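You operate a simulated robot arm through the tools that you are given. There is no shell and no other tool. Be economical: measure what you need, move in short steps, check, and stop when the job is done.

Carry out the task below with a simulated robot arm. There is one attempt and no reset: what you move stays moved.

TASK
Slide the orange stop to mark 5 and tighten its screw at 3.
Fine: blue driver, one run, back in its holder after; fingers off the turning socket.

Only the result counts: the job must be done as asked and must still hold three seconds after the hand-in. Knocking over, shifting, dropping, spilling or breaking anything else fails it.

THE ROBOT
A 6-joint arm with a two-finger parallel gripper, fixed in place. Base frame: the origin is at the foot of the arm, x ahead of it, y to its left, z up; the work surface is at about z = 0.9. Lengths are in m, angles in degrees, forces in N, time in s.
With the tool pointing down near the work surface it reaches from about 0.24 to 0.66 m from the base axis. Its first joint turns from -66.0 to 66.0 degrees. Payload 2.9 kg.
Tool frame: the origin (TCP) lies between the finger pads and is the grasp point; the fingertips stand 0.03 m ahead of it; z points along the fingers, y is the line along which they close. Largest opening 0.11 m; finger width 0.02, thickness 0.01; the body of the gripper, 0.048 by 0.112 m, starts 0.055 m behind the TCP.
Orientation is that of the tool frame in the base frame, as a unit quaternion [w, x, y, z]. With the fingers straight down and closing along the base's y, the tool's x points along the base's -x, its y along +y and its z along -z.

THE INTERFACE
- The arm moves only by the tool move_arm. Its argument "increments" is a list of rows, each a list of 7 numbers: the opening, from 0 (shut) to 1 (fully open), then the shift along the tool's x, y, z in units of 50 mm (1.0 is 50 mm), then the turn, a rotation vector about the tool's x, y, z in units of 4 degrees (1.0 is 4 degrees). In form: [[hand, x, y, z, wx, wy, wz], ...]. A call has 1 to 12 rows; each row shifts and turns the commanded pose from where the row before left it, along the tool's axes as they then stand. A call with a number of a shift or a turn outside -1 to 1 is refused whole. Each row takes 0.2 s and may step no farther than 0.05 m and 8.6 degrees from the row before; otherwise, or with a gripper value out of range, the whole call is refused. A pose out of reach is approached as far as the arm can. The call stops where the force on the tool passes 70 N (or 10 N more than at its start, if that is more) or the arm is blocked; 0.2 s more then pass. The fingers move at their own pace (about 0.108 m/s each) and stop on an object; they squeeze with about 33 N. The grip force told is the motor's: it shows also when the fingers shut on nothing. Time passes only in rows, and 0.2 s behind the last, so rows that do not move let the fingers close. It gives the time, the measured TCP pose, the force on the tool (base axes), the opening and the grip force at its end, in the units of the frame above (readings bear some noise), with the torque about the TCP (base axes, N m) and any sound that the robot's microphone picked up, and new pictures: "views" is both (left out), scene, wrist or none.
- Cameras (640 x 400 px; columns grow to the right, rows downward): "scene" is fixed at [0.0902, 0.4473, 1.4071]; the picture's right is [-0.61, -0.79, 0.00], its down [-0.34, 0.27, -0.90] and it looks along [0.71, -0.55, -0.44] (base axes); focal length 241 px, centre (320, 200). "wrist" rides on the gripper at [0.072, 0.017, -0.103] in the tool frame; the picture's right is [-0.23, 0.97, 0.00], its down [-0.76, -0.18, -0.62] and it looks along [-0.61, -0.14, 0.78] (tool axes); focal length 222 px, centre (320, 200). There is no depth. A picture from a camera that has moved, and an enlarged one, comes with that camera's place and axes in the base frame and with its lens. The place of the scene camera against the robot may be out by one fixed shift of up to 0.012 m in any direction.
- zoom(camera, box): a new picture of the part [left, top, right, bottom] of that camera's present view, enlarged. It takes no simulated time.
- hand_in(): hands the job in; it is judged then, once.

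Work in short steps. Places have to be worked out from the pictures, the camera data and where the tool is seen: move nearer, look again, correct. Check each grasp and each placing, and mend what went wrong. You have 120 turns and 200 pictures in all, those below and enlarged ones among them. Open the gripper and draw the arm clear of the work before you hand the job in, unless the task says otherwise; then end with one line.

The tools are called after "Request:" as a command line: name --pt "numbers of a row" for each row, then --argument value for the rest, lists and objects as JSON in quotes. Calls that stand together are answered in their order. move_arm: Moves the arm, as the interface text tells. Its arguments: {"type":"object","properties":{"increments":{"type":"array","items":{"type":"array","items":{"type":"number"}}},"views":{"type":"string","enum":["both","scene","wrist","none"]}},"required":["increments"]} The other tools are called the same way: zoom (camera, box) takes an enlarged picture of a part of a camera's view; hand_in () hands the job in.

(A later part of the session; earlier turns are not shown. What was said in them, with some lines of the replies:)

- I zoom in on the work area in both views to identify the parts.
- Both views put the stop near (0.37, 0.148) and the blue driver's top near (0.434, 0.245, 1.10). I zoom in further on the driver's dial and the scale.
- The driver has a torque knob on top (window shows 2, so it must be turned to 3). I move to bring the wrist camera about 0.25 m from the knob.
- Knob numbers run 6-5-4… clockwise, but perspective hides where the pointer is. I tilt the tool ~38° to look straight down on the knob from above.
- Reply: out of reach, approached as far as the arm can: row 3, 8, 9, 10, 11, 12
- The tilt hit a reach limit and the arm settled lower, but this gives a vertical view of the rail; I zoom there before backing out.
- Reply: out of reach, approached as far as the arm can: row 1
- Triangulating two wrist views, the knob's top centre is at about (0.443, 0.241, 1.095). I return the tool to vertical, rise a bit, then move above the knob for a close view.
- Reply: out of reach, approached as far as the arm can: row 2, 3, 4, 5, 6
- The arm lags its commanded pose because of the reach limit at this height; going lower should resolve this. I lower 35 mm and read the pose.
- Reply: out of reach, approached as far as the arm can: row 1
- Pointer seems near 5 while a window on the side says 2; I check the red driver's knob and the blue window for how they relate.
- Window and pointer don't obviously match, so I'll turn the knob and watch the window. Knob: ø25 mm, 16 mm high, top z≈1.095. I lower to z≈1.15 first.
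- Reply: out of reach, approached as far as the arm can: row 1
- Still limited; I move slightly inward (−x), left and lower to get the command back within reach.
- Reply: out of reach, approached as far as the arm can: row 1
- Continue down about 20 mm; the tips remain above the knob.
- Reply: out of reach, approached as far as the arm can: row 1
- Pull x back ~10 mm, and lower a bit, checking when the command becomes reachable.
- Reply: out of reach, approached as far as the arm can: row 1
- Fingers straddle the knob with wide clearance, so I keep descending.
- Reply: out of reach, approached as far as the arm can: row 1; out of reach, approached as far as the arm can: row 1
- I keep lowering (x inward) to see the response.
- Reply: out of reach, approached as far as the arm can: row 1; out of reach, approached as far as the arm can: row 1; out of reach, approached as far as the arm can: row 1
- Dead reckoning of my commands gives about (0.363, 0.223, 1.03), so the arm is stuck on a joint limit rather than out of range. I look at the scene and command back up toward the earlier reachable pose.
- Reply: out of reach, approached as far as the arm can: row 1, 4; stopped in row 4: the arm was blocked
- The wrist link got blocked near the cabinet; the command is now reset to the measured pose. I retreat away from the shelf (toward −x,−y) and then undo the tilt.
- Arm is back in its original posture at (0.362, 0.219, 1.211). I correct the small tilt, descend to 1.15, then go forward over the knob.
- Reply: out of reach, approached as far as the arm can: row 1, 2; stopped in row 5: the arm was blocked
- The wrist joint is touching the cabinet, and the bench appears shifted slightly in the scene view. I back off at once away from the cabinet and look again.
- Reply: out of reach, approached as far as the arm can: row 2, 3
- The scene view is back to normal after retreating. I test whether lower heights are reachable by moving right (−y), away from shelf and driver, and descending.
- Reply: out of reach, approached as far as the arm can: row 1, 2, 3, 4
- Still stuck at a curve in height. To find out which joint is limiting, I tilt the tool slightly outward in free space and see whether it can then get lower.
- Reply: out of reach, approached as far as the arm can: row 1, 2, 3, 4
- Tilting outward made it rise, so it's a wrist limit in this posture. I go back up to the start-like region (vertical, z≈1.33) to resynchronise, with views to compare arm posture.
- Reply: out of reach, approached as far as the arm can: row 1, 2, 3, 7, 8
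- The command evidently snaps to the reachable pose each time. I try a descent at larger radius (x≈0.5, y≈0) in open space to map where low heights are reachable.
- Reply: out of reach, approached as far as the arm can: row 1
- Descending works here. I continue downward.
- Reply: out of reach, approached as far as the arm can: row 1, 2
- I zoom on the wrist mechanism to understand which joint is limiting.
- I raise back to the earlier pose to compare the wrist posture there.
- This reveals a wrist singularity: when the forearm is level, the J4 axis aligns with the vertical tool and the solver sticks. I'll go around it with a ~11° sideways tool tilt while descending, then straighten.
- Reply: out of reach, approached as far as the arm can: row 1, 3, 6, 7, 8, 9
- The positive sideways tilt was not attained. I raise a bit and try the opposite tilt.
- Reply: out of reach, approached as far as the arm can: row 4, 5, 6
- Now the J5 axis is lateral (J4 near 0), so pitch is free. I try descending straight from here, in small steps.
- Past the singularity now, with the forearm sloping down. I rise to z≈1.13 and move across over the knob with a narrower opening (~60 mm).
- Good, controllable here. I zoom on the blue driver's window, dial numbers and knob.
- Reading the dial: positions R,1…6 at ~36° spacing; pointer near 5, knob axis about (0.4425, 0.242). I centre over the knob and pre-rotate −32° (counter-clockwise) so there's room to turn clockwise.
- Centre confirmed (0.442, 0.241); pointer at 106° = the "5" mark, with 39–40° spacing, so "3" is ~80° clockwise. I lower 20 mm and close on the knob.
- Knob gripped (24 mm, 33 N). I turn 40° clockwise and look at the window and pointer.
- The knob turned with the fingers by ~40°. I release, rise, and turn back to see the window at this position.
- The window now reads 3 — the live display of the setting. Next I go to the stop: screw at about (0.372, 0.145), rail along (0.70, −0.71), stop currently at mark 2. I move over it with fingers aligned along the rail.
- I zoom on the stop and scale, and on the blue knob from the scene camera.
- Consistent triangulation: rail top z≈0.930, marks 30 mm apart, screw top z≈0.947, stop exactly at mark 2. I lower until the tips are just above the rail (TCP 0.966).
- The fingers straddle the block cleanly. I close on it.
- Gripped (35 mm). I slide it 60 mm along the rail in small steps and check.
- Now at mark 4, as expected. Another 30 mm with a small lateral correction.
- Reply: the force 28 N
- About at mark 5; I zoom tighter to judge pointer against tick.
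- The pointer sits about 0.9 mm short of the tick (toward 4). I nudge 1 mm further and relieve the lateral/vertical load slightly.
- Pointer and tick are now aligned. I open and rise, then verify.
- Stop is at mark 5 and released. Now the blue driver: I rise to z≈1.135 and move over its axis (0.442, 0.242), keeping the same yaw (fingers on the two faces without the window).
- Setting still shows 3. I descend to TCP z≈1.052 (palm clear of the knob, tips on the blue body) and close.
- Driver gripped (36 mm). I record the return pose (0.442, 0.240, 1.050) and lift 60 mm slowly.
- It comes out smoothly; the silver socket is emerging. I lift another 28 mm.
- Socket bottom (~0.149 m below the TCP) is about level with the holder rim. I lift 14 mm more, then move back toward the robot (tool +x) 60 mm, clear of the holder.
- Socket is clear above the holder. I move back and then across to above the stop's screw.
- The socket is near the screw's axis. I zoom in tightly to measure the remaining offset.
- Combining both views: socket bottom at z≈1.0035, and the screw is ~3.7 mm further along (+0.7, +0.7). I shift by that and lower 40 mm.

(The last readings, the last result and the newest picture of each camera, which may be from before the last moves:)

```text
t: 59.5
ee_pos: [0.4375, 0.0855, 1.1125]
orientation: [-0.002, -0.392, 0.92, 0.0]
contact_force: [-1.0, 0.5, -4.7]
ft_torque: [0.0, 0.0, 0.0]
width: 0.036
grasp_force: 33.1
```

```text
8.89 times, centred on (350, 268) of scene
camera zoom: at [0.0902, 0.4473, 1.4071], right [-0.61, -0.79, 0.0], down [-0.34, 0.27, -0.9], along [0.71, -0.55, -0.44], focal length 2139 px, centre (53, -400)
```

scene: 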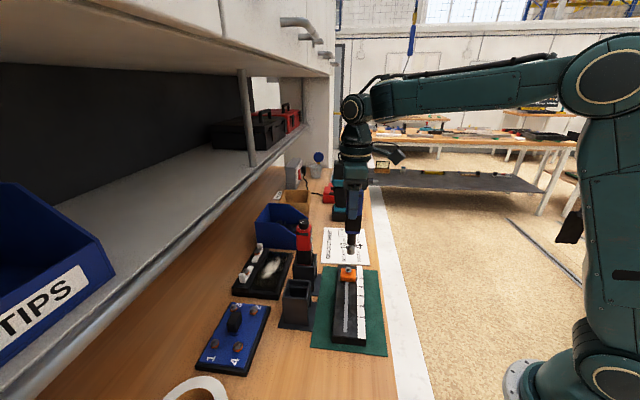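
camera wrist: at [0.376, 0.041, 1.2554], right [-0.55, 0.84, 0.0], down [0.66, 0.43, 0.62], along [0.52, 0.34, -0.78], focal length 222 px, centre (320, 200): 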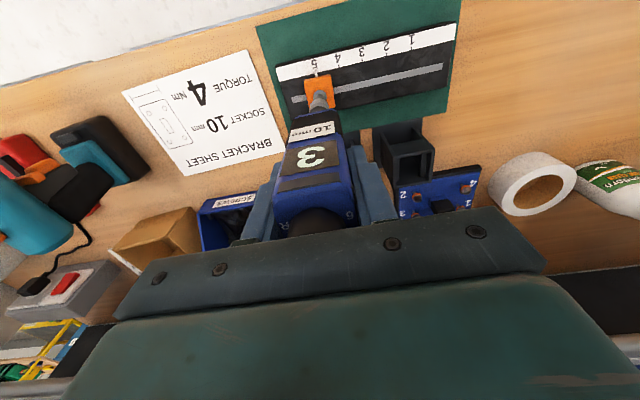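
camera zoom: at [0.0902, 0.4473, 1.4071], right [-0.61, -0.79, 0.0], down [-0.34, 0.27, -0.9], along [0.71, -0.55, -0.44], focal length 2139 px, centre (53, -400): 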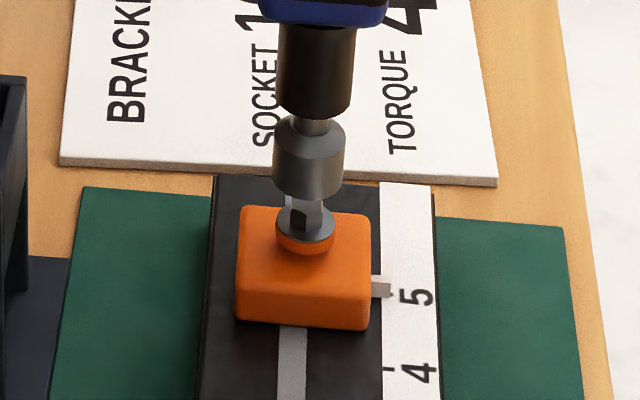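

Perpendicular alignment is good; along the rail the socket is ~0.6 mm off. I correct and lower 12 mm, just above the screw head.

Request:
move_arm --pt "0.2 0 -0.012 0.1 0 0 0" --pt "0.2 0 0 0.14 0 0 0" --pt "0.2 0 0 0 0 0 0" --views "none"

Request:
zoom --camera "scene" --box '[335, 250, 365, 285]'

Request:
zoom --camera "wrist" --box '[295, 80, 345, 130]'

```text
t: 60.3
ee_pos: [0.4385, 0.0842, 1.1014]
orientation: [-0.001, -0.392, 0.92, 0.003]
contact_force: [-0.1, 0.4, -5.1]
ft_torque: [0.01, 0.0, -0.01]
width: 0.0358
grasp_force: 33.1
```

```text
11.43 times, centred on (350, 268) of scene
camera zoom: at [0.0902, 0.4473, 1.4071], right [-0.61, -0.79, 0.0], down [-0.34, 0.27, -0.9], along [0.71, -0.55, -0.44], focal length 2750 px, centre (-23, -571)
```

zoom: 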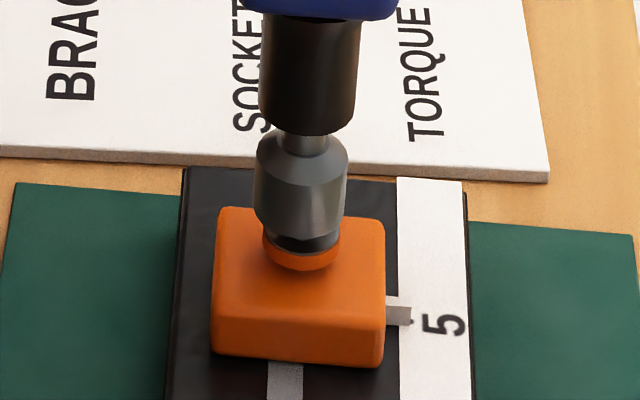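

```text
8.00 times, centred on (320, 105) of wrist
camera zoom: at [0.3787, 0.0436, 1.2037], right [-0.55, 0.84, 0.0], down [0.66, 0.43, 0.62], along [0.52, 0.34, -0.78], focal length 1777 px, centre (320, 960)
```

zoom: 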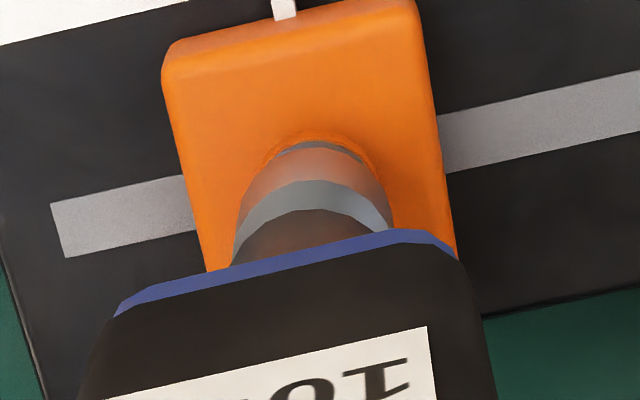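

Well aligned on both axes. I lower gently 9 mm onto the head and read the force and sound.

Request:
move_arm --pt "0.2 0 0.005 0.06 0 0 0" --pt "0.2 0 0 0.06 0 0 0" --pt "0.2 0 0 0.06 0 0 0" --views "none"

Request:
zoom --camera "scene" --box '[335, 250, 365, 285]'

```text
t: 61.1
ee_pos: [0.4394, 0.0852, 1.0911]
orientation: [-0.001, -0.392, 0.92, 0.002]
contact_force: [0.8, 1.0, 1.2]
ft_torque: [-0.01, -0.04, -0.02]
width: 0.036
grasp_force: 33.2
```

```text
11.43 times, centred on (350, 268) of scene
camera zoom: at [0.0902, 0.4473, 1.4071], right [-0.61, -0.79, 0.0], down [-0.34, 0.27, -0.9], along [0.71, -0.55, -0.44], focal length 2750 px, centre (-23, -571)
```

zoom: 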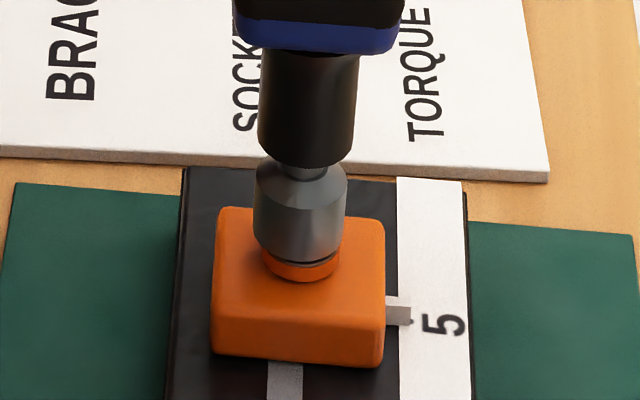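

The socket is over the head with ~6 N contact. I press a few mm further and hold to let the driver run.

Request:
move_arm --pt "0.2 0 0 0.04 0 0 0" --pt "0.2 0 0 0.04 0 0 0" --pt "0.2 0 0 0 0 0 0" --pt "0.2 0 0 0 0 0 0" --pt "0.2 0 0 0 0 0 0" --views "wrist"

```text
t: 62.3
ee_pos: [0.4393, 0.0843, 1.0878]
orientation: [-0.002, -0.392, 0.92, 0.003]
contact_force: [-2.9, -0.7, 3.1]
ft_torque: [-0.12, 0.28, -0.04]
width: 0.0362
grasp_force: 32.9
camera wrist: at [0.3786, 0.0436, 1.1906], right [-0.55, 0.84, 0.0], down [0.66, 0.43, 0.62], along [0.52, 0.34, -0.78], focal length 222 px, centre (320, 200)
```

wrist: 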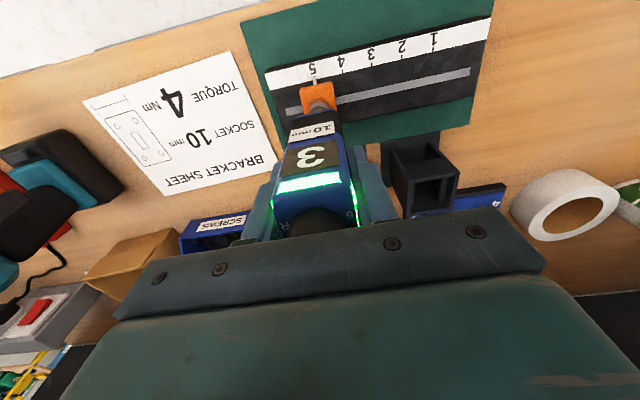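

The indicator strip is lit green. I hold still to hear or see whether it is running or finished.

Request:
move_arm --pt "0.2 0 0 0 0 0 0" --pt "0.2 0 0 0 0 0 0" --pt "0.2 0 0 0 0 0 0" --pt "0.2 0 0 0 0 0 0" --pt "0.2 0 0 0 0 0 0" --views "none"

Request:
zoom --camera "wrist" --box '[260, 80, 400, 240]'

Request:
zoom --camera "scene" --box '[330, 200, 375, 290]'

```text
t: 63.5
ee_pos: [0.4388, 0.0843, 1.0875]
orientation: [-0.002, -0.392, 0.92, 0.001]
contact_force: [-2.2, -0.9, 2.2]
ft_torque: [-0.12, 0.28, -0.03]
width: 0.0358
grasp_force: 33.1
```

```text
2.50 times, centred on (330, 160) of wrist
camera zoom: at [0.3786, 0.0436, 1.1907], right [-0.55, 0.84, 0.0], down [0.66, 0.43, 0.62], along [0.52, 0.34, -0.78], focal length 555 px, centre (295, 300)
```

zoom: 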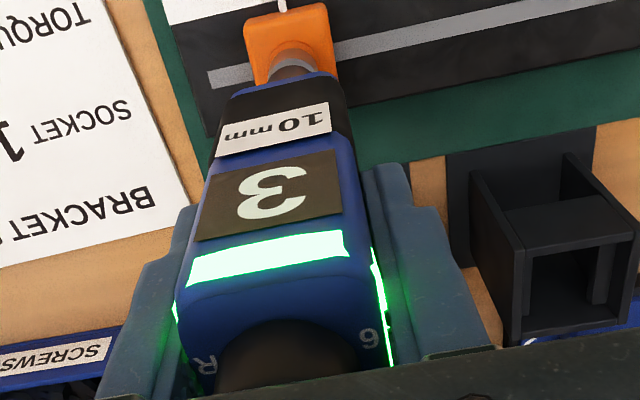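

```text
4.44 times, centred on (352, 245) of scene
camera zoom: at [0.0901, 0.4472, 1.4071], right [-0.61, -0.79, 0.0], down [-0.34, 0.27, -0.9], along [0.71, -0.55, -0.44], focal length 1070 px, centre (176, 0)
```

zoom: 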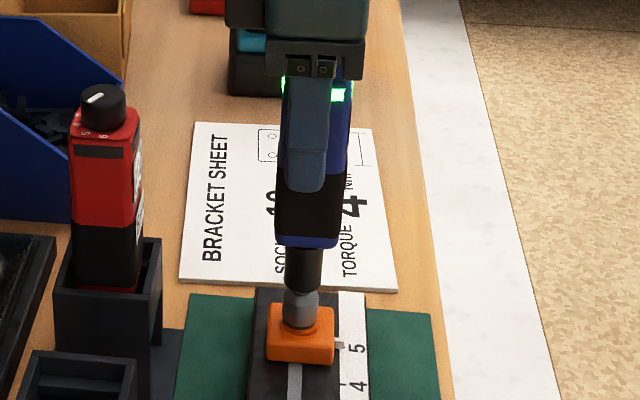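

Steady green, no torque reaction and only ~8 N of press. I can't yet tell "seated" from "finished", so I press slightly more (2 mm) without releasing and watch torque and sound.

Request:
move_arm --pt "0.2 0 0 0.02 0 0 0" --pt "0.2 0 0 0.02 0 0 0" --pt "0.2 0 0 0 0 0 0" --views "none"

Request:
zoom --camera "wrist" --box '[260, 80, 400, 240]'

Request:
zoom --camera "scene" --box '[335, 250, 365, 285]'

```text
t: 64.3
ee_pos: [0.4384, 0.0843, 1.0862]
orientation: [-0.001, -0.392, 0.92, 0.001]
contact_force: [-0.1, 1.1, 6.5]
ft_torque: [0.04, 0.02, 0.01]
width: 0.0358
grasp_force: 32.7
```

```text
2.50 times, centred on (330, 160) of wrist
camera zoom: at [0.3782, 0.0435, 1.1889], right [-0.55, 0.84, 0.0], down [0.66, 0.42, 0.62], along [0.52, 0.34, -0.78], focal length 555 px, centre (295, 300)
```

zoom: 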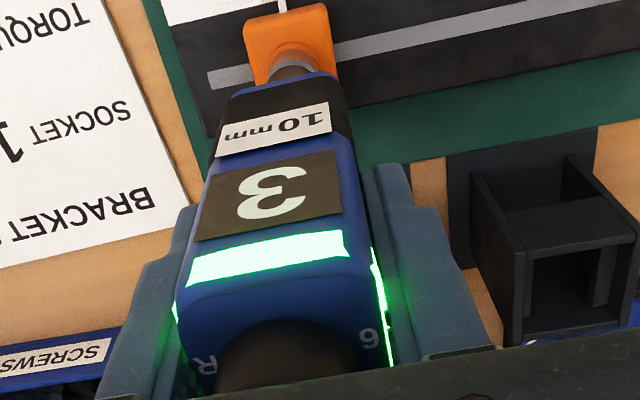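

```text
11.43 times, centred on (350, 268) of scene
camera zoom: at [0.0901, 0.4473, 1.4071], right [-0.61, -0.79, 0.0], down [-0.34, 0.27, -0.9], along [0.71, -0.55, -0.44], focal length 2750 px, centre (-23, -571)
```

zoom: 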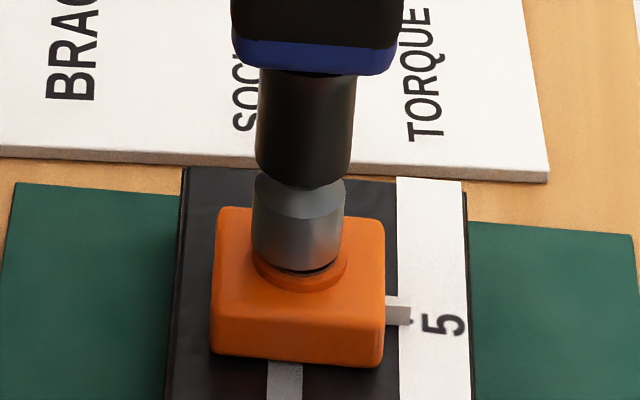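

The screw head has sunk toward the block and the light is green. I hold one more second without moving to see whether anything is still progressing.

Request:
move_arm --pt "0.2 0 0 0 0 0 0" --pt "0.2 0 0 0 0 0 0" --pt "0.2 0 0 0 0 0 0" --pt "0.2 0 0 0 0 0 0" --pt "0.2 0 0 0 0 0 0" --pt "0.2 0 0 0 0 0 0" --views "none"

Request:
zoom --camera "scene" --box '[335, 250, 365, 285]'

Request:
zoom --camera "wrist" --box '[295, 70, 345, 120]'

```text
t: 65.7
ee_pos: [0.4383, 0.0848, 1.0858]
orientation: [-0.001, -0.392, 0.92, 0.001]
contact_force: [3.1, 2.2, 11.4]
ft_torque: [0.17, -0.33, -0.01]
width: 0.0359
grasp_force: 33.2
```

```text
11.43 times, centred on (350, 268) of scene
camera zoom: at [0.0901, 0.4473, 1.4071], right [-0.61, -0.79, 0.0], down [-0.34, 0.27, -0.9], along [0.71, -0.55, -0.44], focal length 2750 px, centre (-23, -571)
```

zoom: 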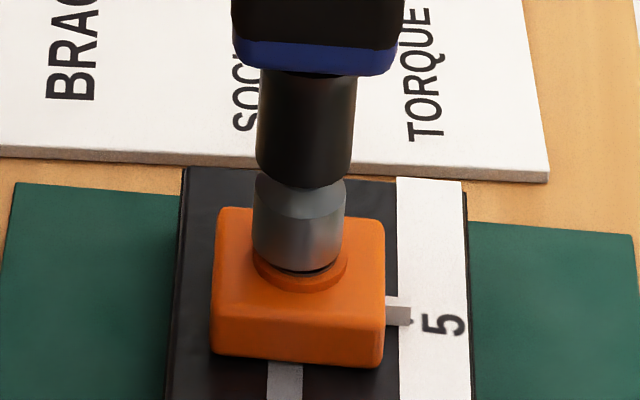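

```text
8.00 times, centred on (320, 95) of wrist
camera zoom: at [0.3781, 0.0436, 1.1889], right [-0.55, 0.84, 0.0], down [0.66, 0.43, 0.62], along [0.52, 0.34, -0.78], focal length 1777 px, centre (320, 1040)
```

zoom: 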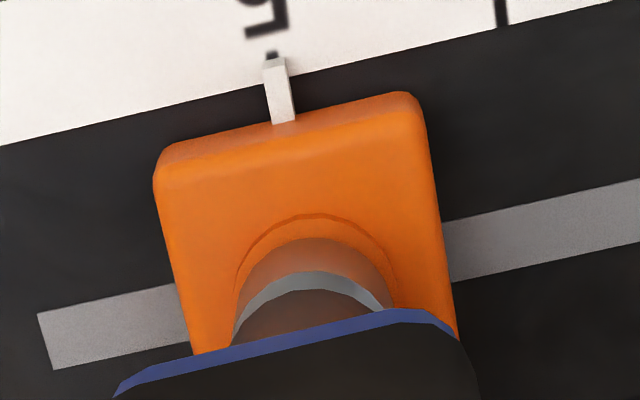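

Nothing is progressing any more: done. I lift straight off the screw.

Request:
move_arm --pt "0.2 0 0 -0.2 0 0 0" --pt "0.2 0 0 -0.3 0 0 0" --pt "0.2 0 0 -0.4 0 0 0" --pt "0.2 0 0 -0.46 0 0 0" --pt "0.2 0 0 0 0 0 0" --views "wrist"

Request:
zoom --camera "scene" --box '[330, 230, 370, 290]'

Request:
zoom --camera "wrist" --box '[250, 40, 390, 240]'

```text
t: 66.9
ee_pos: [0.4376, 0.0826, 1.1538]
orientation: [-0.002, -0.392, 0.92, 0.002]
contact_force: [0.1, 0.1, -5.1]
ft_torque: [0.02, 0.01, -0.03]
width: 0.0358
grasp_force: 33.2
camera wrist: at [0.3776, 0.0424, 1.2576], right [-0.55, 0.84, 0.0], down [0.66, 0.43, 0.62], along [0.52, 0.34, -0.78], focal length 222 px, centre (320, 200)
```

wrist: 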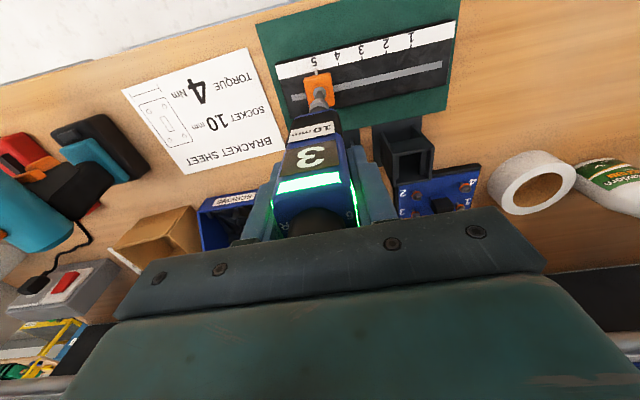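

```text
6.67 times, centred on (350, 260) of scene
camera zoom: at [0.0902, 0.4473, 1.4071], right [-0.61, -0.79, 0.0], down [-0.34, 0.27, -0.9], along [0.71, -0.55, -0.44], focal length 1604 px, centre (120, -200)
```

zoom: 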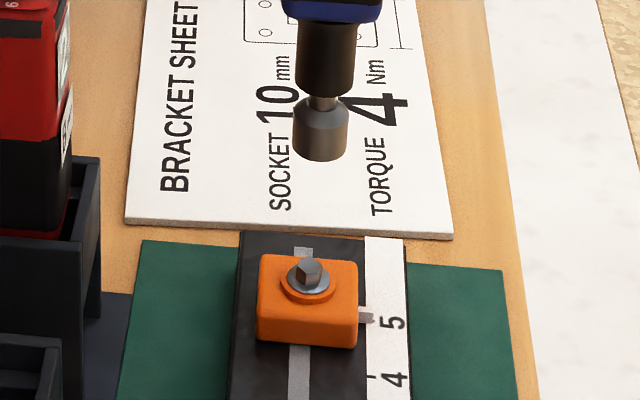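

```text
2.00 times, centred on (320, 140) of wrist
camera zoom: at [0.3776, 0.0424, 1.2576], right [-0.55, 0.84, 0.0], down [0.66, 0.43, 0.62], along [0.52, 0.34, -0.78], focal length 444 px, centre (320, 320)
```

zoom: 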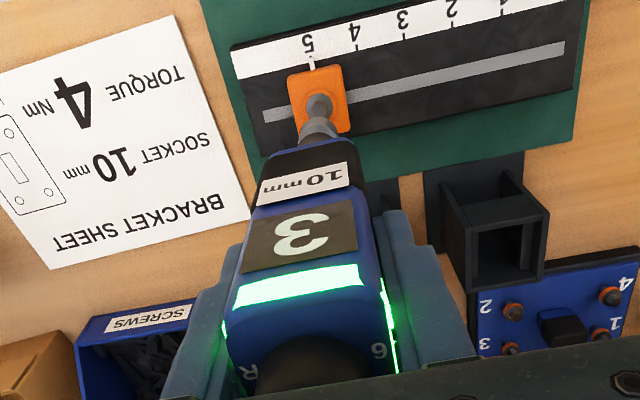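

Green persists, the screw is seated, the stop still at 5. I carry the driver back along the reverse path to above its holder.

Request:
move_arm --pt "0.2 -0.453 0.697 0 0 0 0" --pt "0.2 -0.453 0.697 0 0 0 0" --pt "0.2 -0.453 0.697 0 0 0 0" --pt "0.2 -0.5 0 0 0 0 0" --pt "0.2 -0.48 0 0 0 0 0" --pt "0.2 0 0 0 0 0 0" --pt "0.2 0 0 0 0 0 0" --views "both"

Request:
zoom --camera "scene" --box '[270, 240, 330, 310]'

Request:
zoom --camera "wrist" --box '[280, 50, 370, 140]'

```text
t: 68.5
ee_pos: [0.4446, 0.2408, 1.1551]
orientation: [-0.002, -0.392, 0.92, 0.001]
contact_force: [0.2, 0.2, -4.2]
ft_torque: [0.04, -0.01, -0.03]
width: 0.0359
grasp_force: 33.0
camera wrist: at [0.3846, 0.1998, 1.2568], right [-0.55, 0.84, 0.0], down [0.66, 0.43, 0.62], along [0.52, 0.34, -0.78], focal length 222 px, centre (320, 200)
```

scene: 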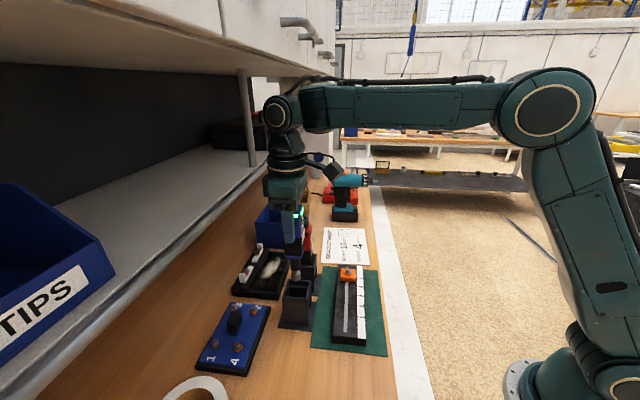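
wrist: 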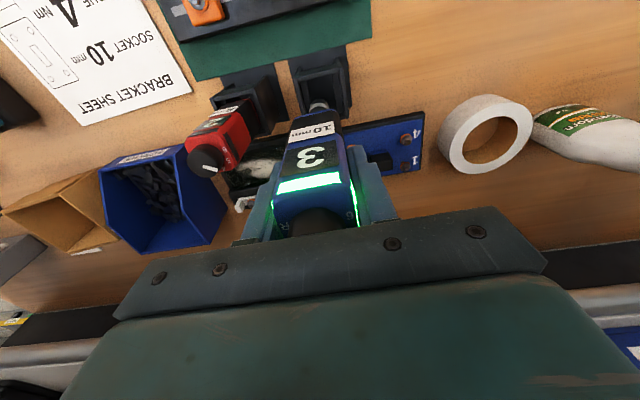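

```text
5.71 times, centred on (300, 275) of scene
camera zoom: at [0.0902, 0.4473, 1.4071], right [-0.61, -0.79, 0.0], down [-0.34, 0.27, -0.9], along [0.71, -0.55, -0.44], focal length 1375 px, centre (434, -229)
```

zoom: 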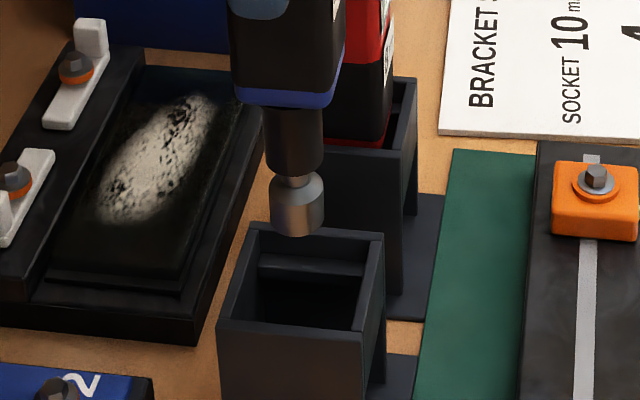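

```text
4.44 times, centred on (325, 95) of wrist
camera zoom: at [0.3846, 0.1998, 1.2568], right [-0.55, 0.84, 0.0], down [0.66, 0.43, 0.62], along [0.52, 0.34, -0.78], focal length 987 px, centre (298, 667)
```

zoom: 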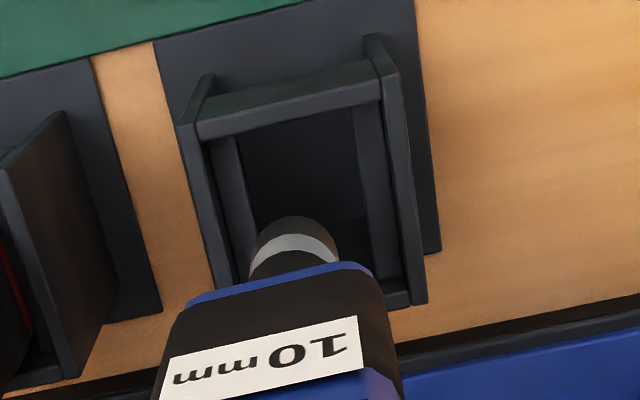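

Position matches the extraction pose within ~1 mm; I correct slightly and lower halfway.

Request:
move_arm --pt "0.2 0.025 0 0.1 0 0 0" --pt "0.2 0 0 0.3 0 0 0" --pt "0.2 0 0 0.3 0 0 0" --pt "0.2 0 0 0.3 0 0 0" --pt "0.2 0 0 0 0 0 0" --views "none"

Request:
zoom --camera "scene" --box '[270, 240, 330, 310]'

Request:
zoom --camera "wrist" --box '[270, 50, 370, 150]'

```text
t: 69.7
ee_pos: [0.4437, 0.2398, 1.1045]
orientation: [-0.002, -0.392, 0.92, 0.002]
contact_force: [-1.3, 0.6, -4.3]
ft_torque: [0.08, 0.04, 0.02]
width: 0.0358
grasp_force: 33.0
```

```text
5.71 times, centred on (300, 275) of scene
camera zoom: at [0.0902, 0.4473, 1.4071], right [-0.61, -0.79, 0.0], down [-0.34, 0.27, -0.9], along [0.71, -0.55, -0.44], focal length 1375 px, centre (434, -229)
```

zoom: 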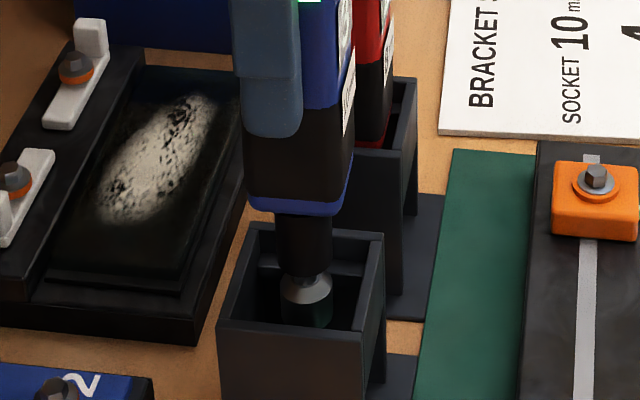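

```text
4.00 times, centred on (320, 100) of wrist
camera zoom: at [0.3831, 0.1984, 1.2068], right [-0.55, 0.84, 0.0], down [0.66, 0.43, 0.62], along [0.52, 0.34, -0.78], focal length 888 px, centre (320, 600)
```

zoom: 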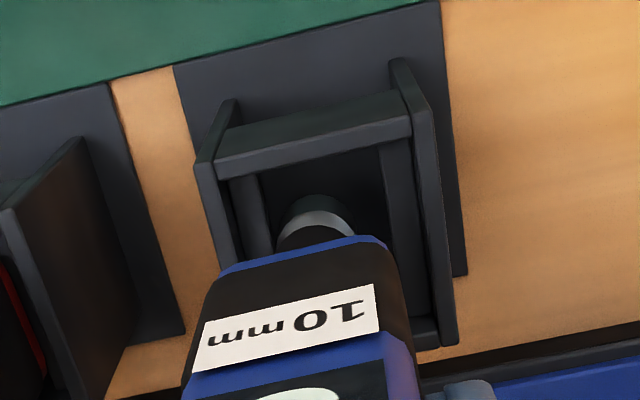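

Clear so far. I apply a 0.7 mm correction and continue down slowly, watching force as the body enters the holder.

Request:
move_arm --pt "0.2 0 0.015 0.1 0 0 0" --pt "0.2 0 0 0.15 0 0 0" --pt "0.2 0 0 0.15 0 0 0" --pt "0.2 0 0 0.15 0 0 0" --pt "0.2 0 0 0 0 0 0" --views "none"

Request:
zoom --camera "scene" --box '[270, 240, 330, 310]'

Request:
zoom --camera "wrist" --box '[270, 70, 370, 170]'

```text
t: 70.9
ee_pos: [0.4432, 0.2408, 1.0748]
orientation: [-0.001, -0.392, 0.92, 0.001]
contact_force: [-0.2, 0.5, -4.1]
ft_torque: [0.02, -0.01, 0.04]
width: 0.036
grasp_force: 33.2
```

```text
5.71 times, centred on (300, 275) of scene
camera zoom: at [0.0902, 0.4473, 1.4071], right [-0.61, -0.79, 0.0], down [-0.34, 0.27, -0.9], along [0.71, -0.55, -0.44], focal length 1375 px, centre (434, -229)
```

zoom: 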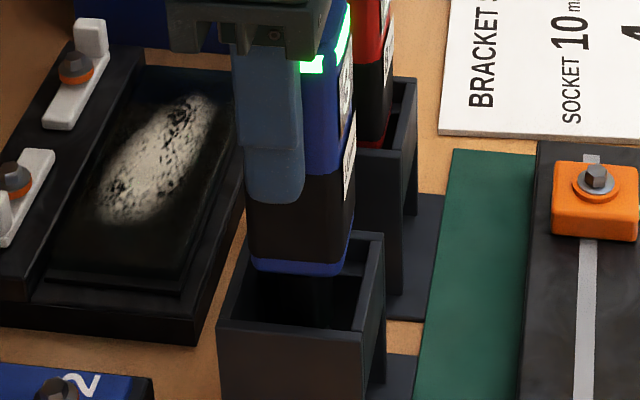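

```text
4.00 times, centred on (320, 120) of wrist
camera zoom: at [0.3822, 0.1995, 1.1781], right [-0.55, 0.84, 0.0], down [0.66, 0.43, 0.62], along [0.52, 0.34, -0.78], focal length 888 px, centre (320, 520)
```

zoom: 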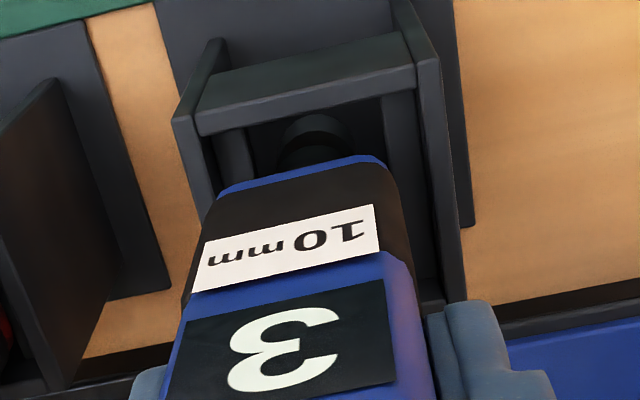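

Request:
zoom --camera "wrist" --box '[310, 75, 390, 155]'

Request:
zoom --camera "wrist" --box '[290, 75, 350, 135]'

```text
5.00 times, centred on (350, 115) of wrist
camera zoom: at [0.3822, 0.1995, 1.1781], right [-0.55, 0.84, 0.0], down [0.66, 0.43, 0.62], along [0.52, 0.34, -0.78], focal length 1111 px, centre (170, 625)
```

zoom: 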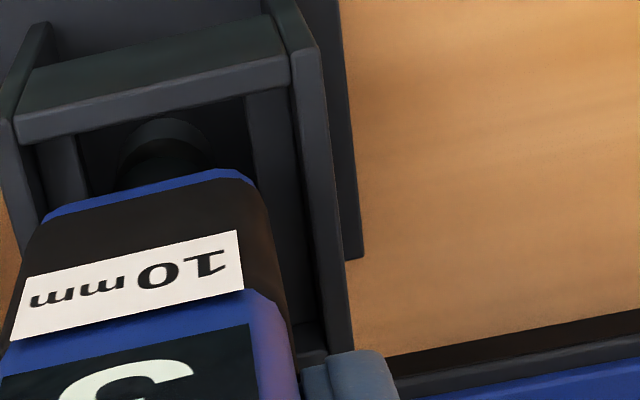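

```text
6.67 times, centred on (320, 105) of wrist
camera zoom: at [0.3822, 0.1995, 1.1781], right [-0.55, 0.84, 0.0], down [0.66, 0.43, 0.62], along [0.52, 0.34, -0.78], focal length 1481 px, centre (320, 833)
```

zoom: 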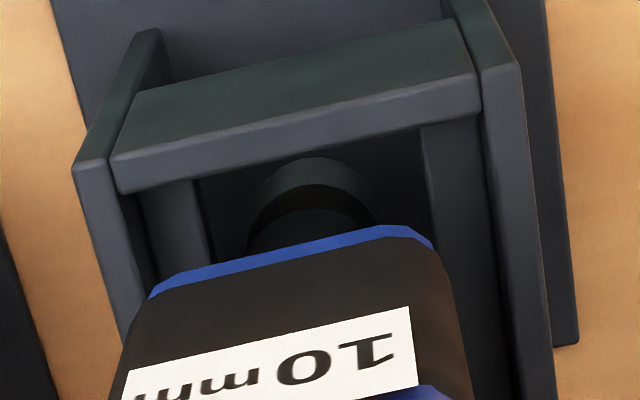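

The body is just entering, with less gap on the −y side. I shift 1 mm toward +y and continue down with force checks.

Request:
move_arm --pt "0.2 0 0.02 0 0 0 0" --pt "0.2 0 0 0.1 0 0 0" --pt "0.2 0 0 0.1 0 0 0" --pt "0.2 0 0 0.1 0 0 0" --pt "0.2 0 0 0.1 0 0 0" --pt "0.2 0 0 0 0 0 0" --views "none"

Request:
zoom --camera "scene" --box '[260, 220, 340, 330]'

Request:
zoom --camera "wrist" --box '[270, 80, 370, 180]'

```text
t: 72.3
ee_pos: [0.4422, 0.2416, 1.0552]
orientation: [-0.002, -0.392, 0.92, 0.0]
contact_force: [-0.4, -0.4, -4.1]
ft_torque: [-0.03, -0.01, -0.01]
width: 0.036
grasp_force: 32.4
```

```text
3.64 times, centred on (300, 275) of scene
camera zoom: at [0.0902, 0.4473, 1.4071], right [-0.61, -0.79, 0.0], down [-0.34, 0.27, -0.9], along [0.71, -0.55, -0.44], focal length 875 px, centre (393, -73)
```

zoom: 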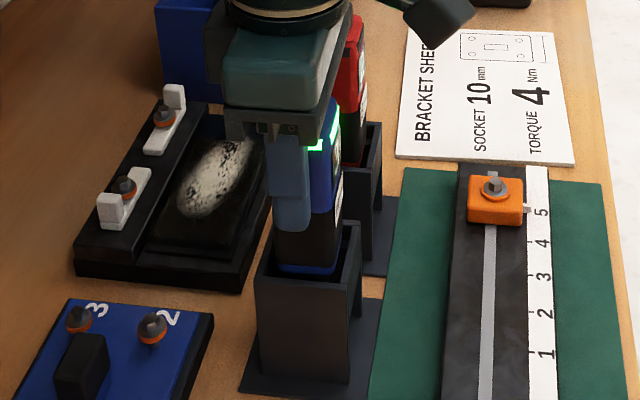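

```text
4.00 times, centred on (320, 130) of wrist
camera zoom: at [0.3808, 0.2011, 1.1584], right [-0.55, 0.84, 0.0], down [0.66, 0.43, 0.62], along [0.52, 0.34, -0.78], focal length 888 px, centre (320, 480)
```

zoom: 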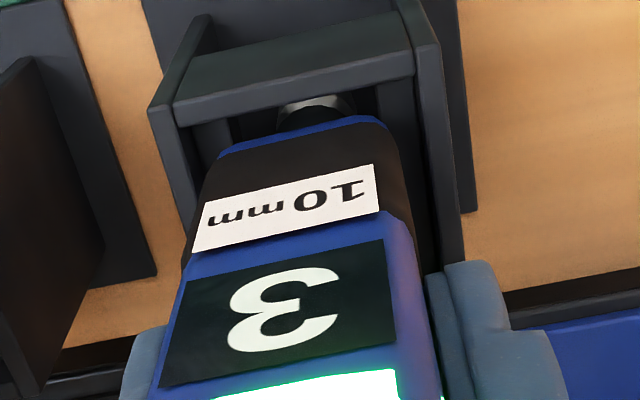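

Inside the holder without contact. I lower the last ~6 mm until it is supported.

Request:
move_arm --pt "0.2 0 0 0.04 0 0 0" --pt "0.2 0 0 0.04 0 0 0" --pt "0.2 0 0 0.03 0 0 0" --pt "0.2 0 0 0 0 0 0" --views "none"

```text
t: 73.3
ee_pos: [0.4413, 0.2416, 1.0502]
orientation: [-0.002, -0.392, 0.92, 0.001]
contact_force: [1.2, 0.6, -4.2]
ft_torque: [0.01, -0.05, -0.02]
width: 0.0359
grasp_force: 33.3
```

Still carrying the weight; lower a few mm more.

Request:
move_arm --pt "0.2 0 0 0.03 0 0 0" --pt "0.2 0 0 0.03 0 0 0" --pt "0.2 0 0 0 0 0 0" --views "none"

```text
t: 74.1
ee_pos: [0.4419, 0.2416, 1.0498]
orientation: [0.0, -0.392, 0.92, 0.002]
contact_force: [-3.3, -3.6, 19.8]
ft_torque: [-0.92, 0.35, -0.09]
width: 0.0358
grasp_force: 32.3
```

Seated (contact +24 N at the original height). I ease the load and open the fingers.

Request:
move_arm --pt "0.2 0 0 -0.05 0 0 0" --pt "0.4 0 0 0 0 0 0" --pt "0.6 0 0 0 0 0 0" --pt "0.73 0 0 0 0 0 0" --pt "0.73 0 0 0 0 0 0" --views "both"

Request:
zoom --camera "scene" --box '[260, 220, 340, 330]'

```text
t: 75.3
ee_pos: [0.4417, 0.2416, 1.0519]
orientation: [-0.002, -0.393, 0.92, 0.002]
contact_force: [-0.3, 0.7, -0.7]
ft_torque: [-0.03, -0.02, 0.01]
width: 0.0804
grasp_force: 0.1
camera wrist: at [0.3813, 0.2008, 1.1537], right [-0.55, 0.84, 0.0], down [0.66, 0.43, 0.62], along [0.52, 0.34, -0.78], focal length 222 px, centre (320, 200)
```

scene: 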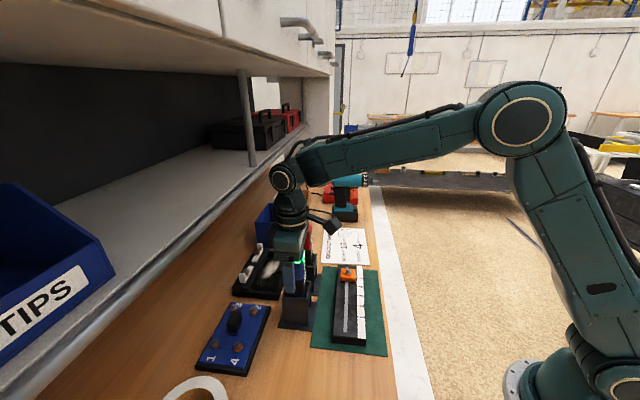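
wrist: 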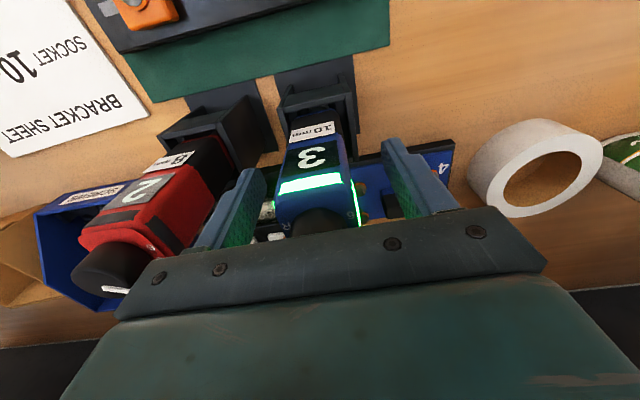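

```text
3.64 times, centred on (300, 275) of scene
camera zoom: at [0.0902, 0.4473, 1.4071], right [-0.61, -0.79, 0.0], down [-0.34, 0.27, -0.9], along [0.71, -0.55, -0.44], focal length 875 px, centre (393, -73)
```

zoom: 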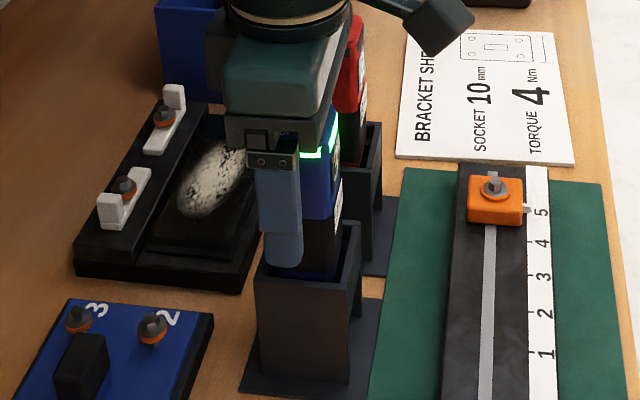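

Released and standing in the holder. I rise straight up to z≈1.135 and withdraw toward the robot.

Request:
move_arm --pt "0.73 0 0 -0.4 0 0 0" --pt "0.73 0 0 -0.6 0 0 0" --pt "0.73 0 0 -0.66 0 0 0" --pt "0.73 0.7 0 0 0 0 0" --pt "0.73 0.7 0 0 0 0 0" --pt "0.73 0.7 0 0 0 0 0" --pt "0.73 0 0 0 0 0 0" --views "both"

Request:
zoom --camera "scene" --box '[260, 220, 370, 340]'

Request:
zoom --camera "scene" --box '[335, 255, 365, 290]'

```text
t: 76.9
ee_pos: [0.3708, 0.1665, 1.1343]
orientation: [-0.001, -0.393, 0.919, 0.001]
contact_force: [0.3, -0.1, -0.9]
ft_torque: [0.01, 0.0, 0.0]
width: 0.0801
grasp_force: 0.0
camera wrist: at [0.3094, 0.1247, 1.2365], right [-0.55, 0.84, 0.0], down [0.66, 0.43, 0.62], along [0.52, 0.34, -0.78], focal length 222 px, centre (320, 200)
```

scene: 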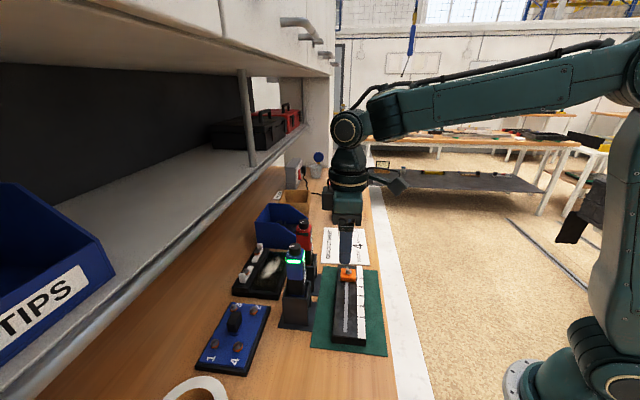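
wrist: 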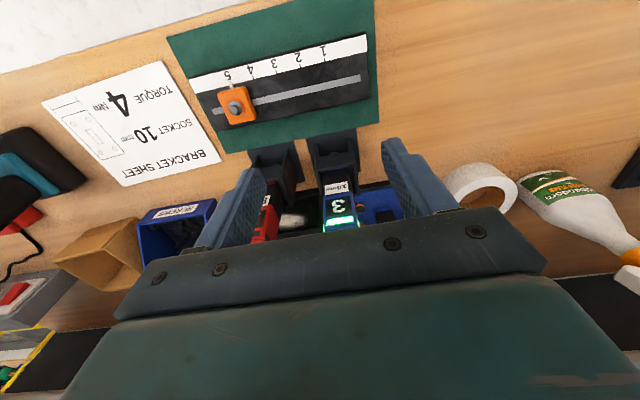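

```text
3.33 times, centred on (315, 280) of scene
camera zoom: at [0.0902, 0.4472, 1.4071], right [-0.61, -0.79, 0.0], down [-0.34, 0.27, -0.9], along [0.71, -0.55, -0.44], focal length 802 px, centre (337, -67)
```

zoom: 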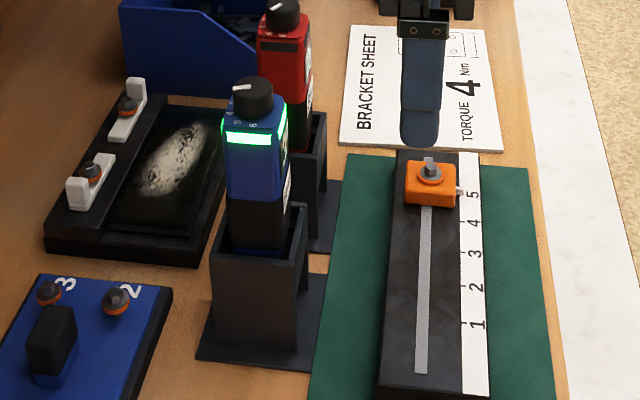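

```text
11.43 times, centred on (350, 272) of scene
camera zoom: at [0.0902, 0.4472, 1.4071], right [-0.61, -0.79, 0.0], down [-0.34, 0.27, -0.9], along [0.71, -0.55, -0.44], focal length 2750 px, centre (-23, -629)
```

zoom: 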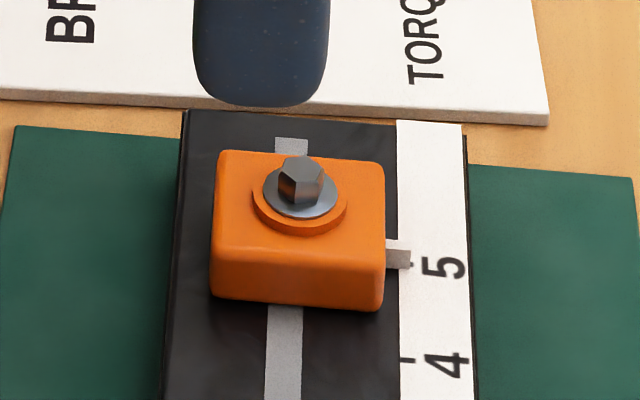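

Driver is back in its holder with green light; screw seated. A last check of the pointer at mark 5, and I open fully and draw the arm farther back.

Request:
zoom --camera "wrist" --box '[215, 65, 265, 115]'

Request:
move_arm --pt "1 0.6 -0.3 -0.3 0 0 0" --pt "1 0.6 -0.3 -0.3 0 0 0" --pt "1 0 0 0 0 0 0" --pt "1 0 0 0 0 0 0" --views "scene"

```text
8.00 times, centred on (240, 90) of wrist
camera zoom: at [0.3094, 0.1247, 1.2365], right [-0.55, 0.84, 0.0], down [0.66, 0.43, 0.62], along [0.52, 0.34, -0.78], focal length 1777 px, centre (960, 1080)
```

zoom: 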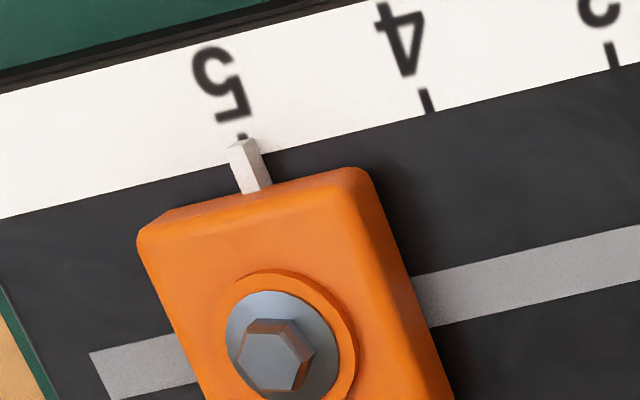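

```text
t: 77.9
ee_pos: [0.3496, 0.1025, 1.1644]
orientation: [-0.002, -0.393, 0.92, 0.002]
contact_force: [0.6, 0.1, 0.8]
ft_torque: [-0.03, -0.01, 0.01]
width: 0.11
grasp_force: 0.0
```

scene: 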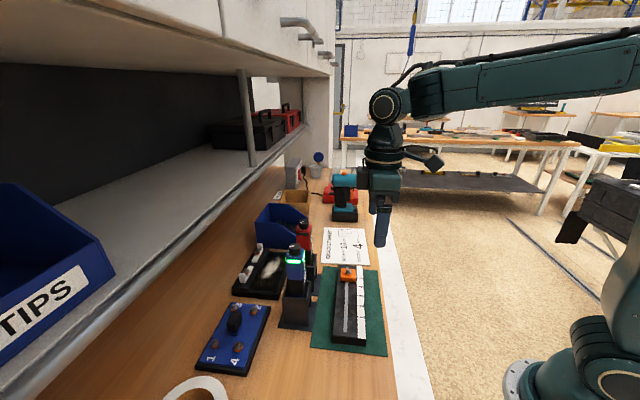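

The stop is at mark 5 with its screw seated, the driver is back in its holder, and the gripper is open and clear. I hand in.

Request:
hand_in

```text
The job is handed in.
```

I slid the orange stop to mark 5 and tightened its screw in one run of the blue driver, set so its window read 3. The light turned green and stayed on, and the driver is back in its holder. The pointer beside the dial's printed numbers did not match the window, so I went by the window. Early on, the arm touched the cabinet while repositioning, and nothing looked displaced afterwards.
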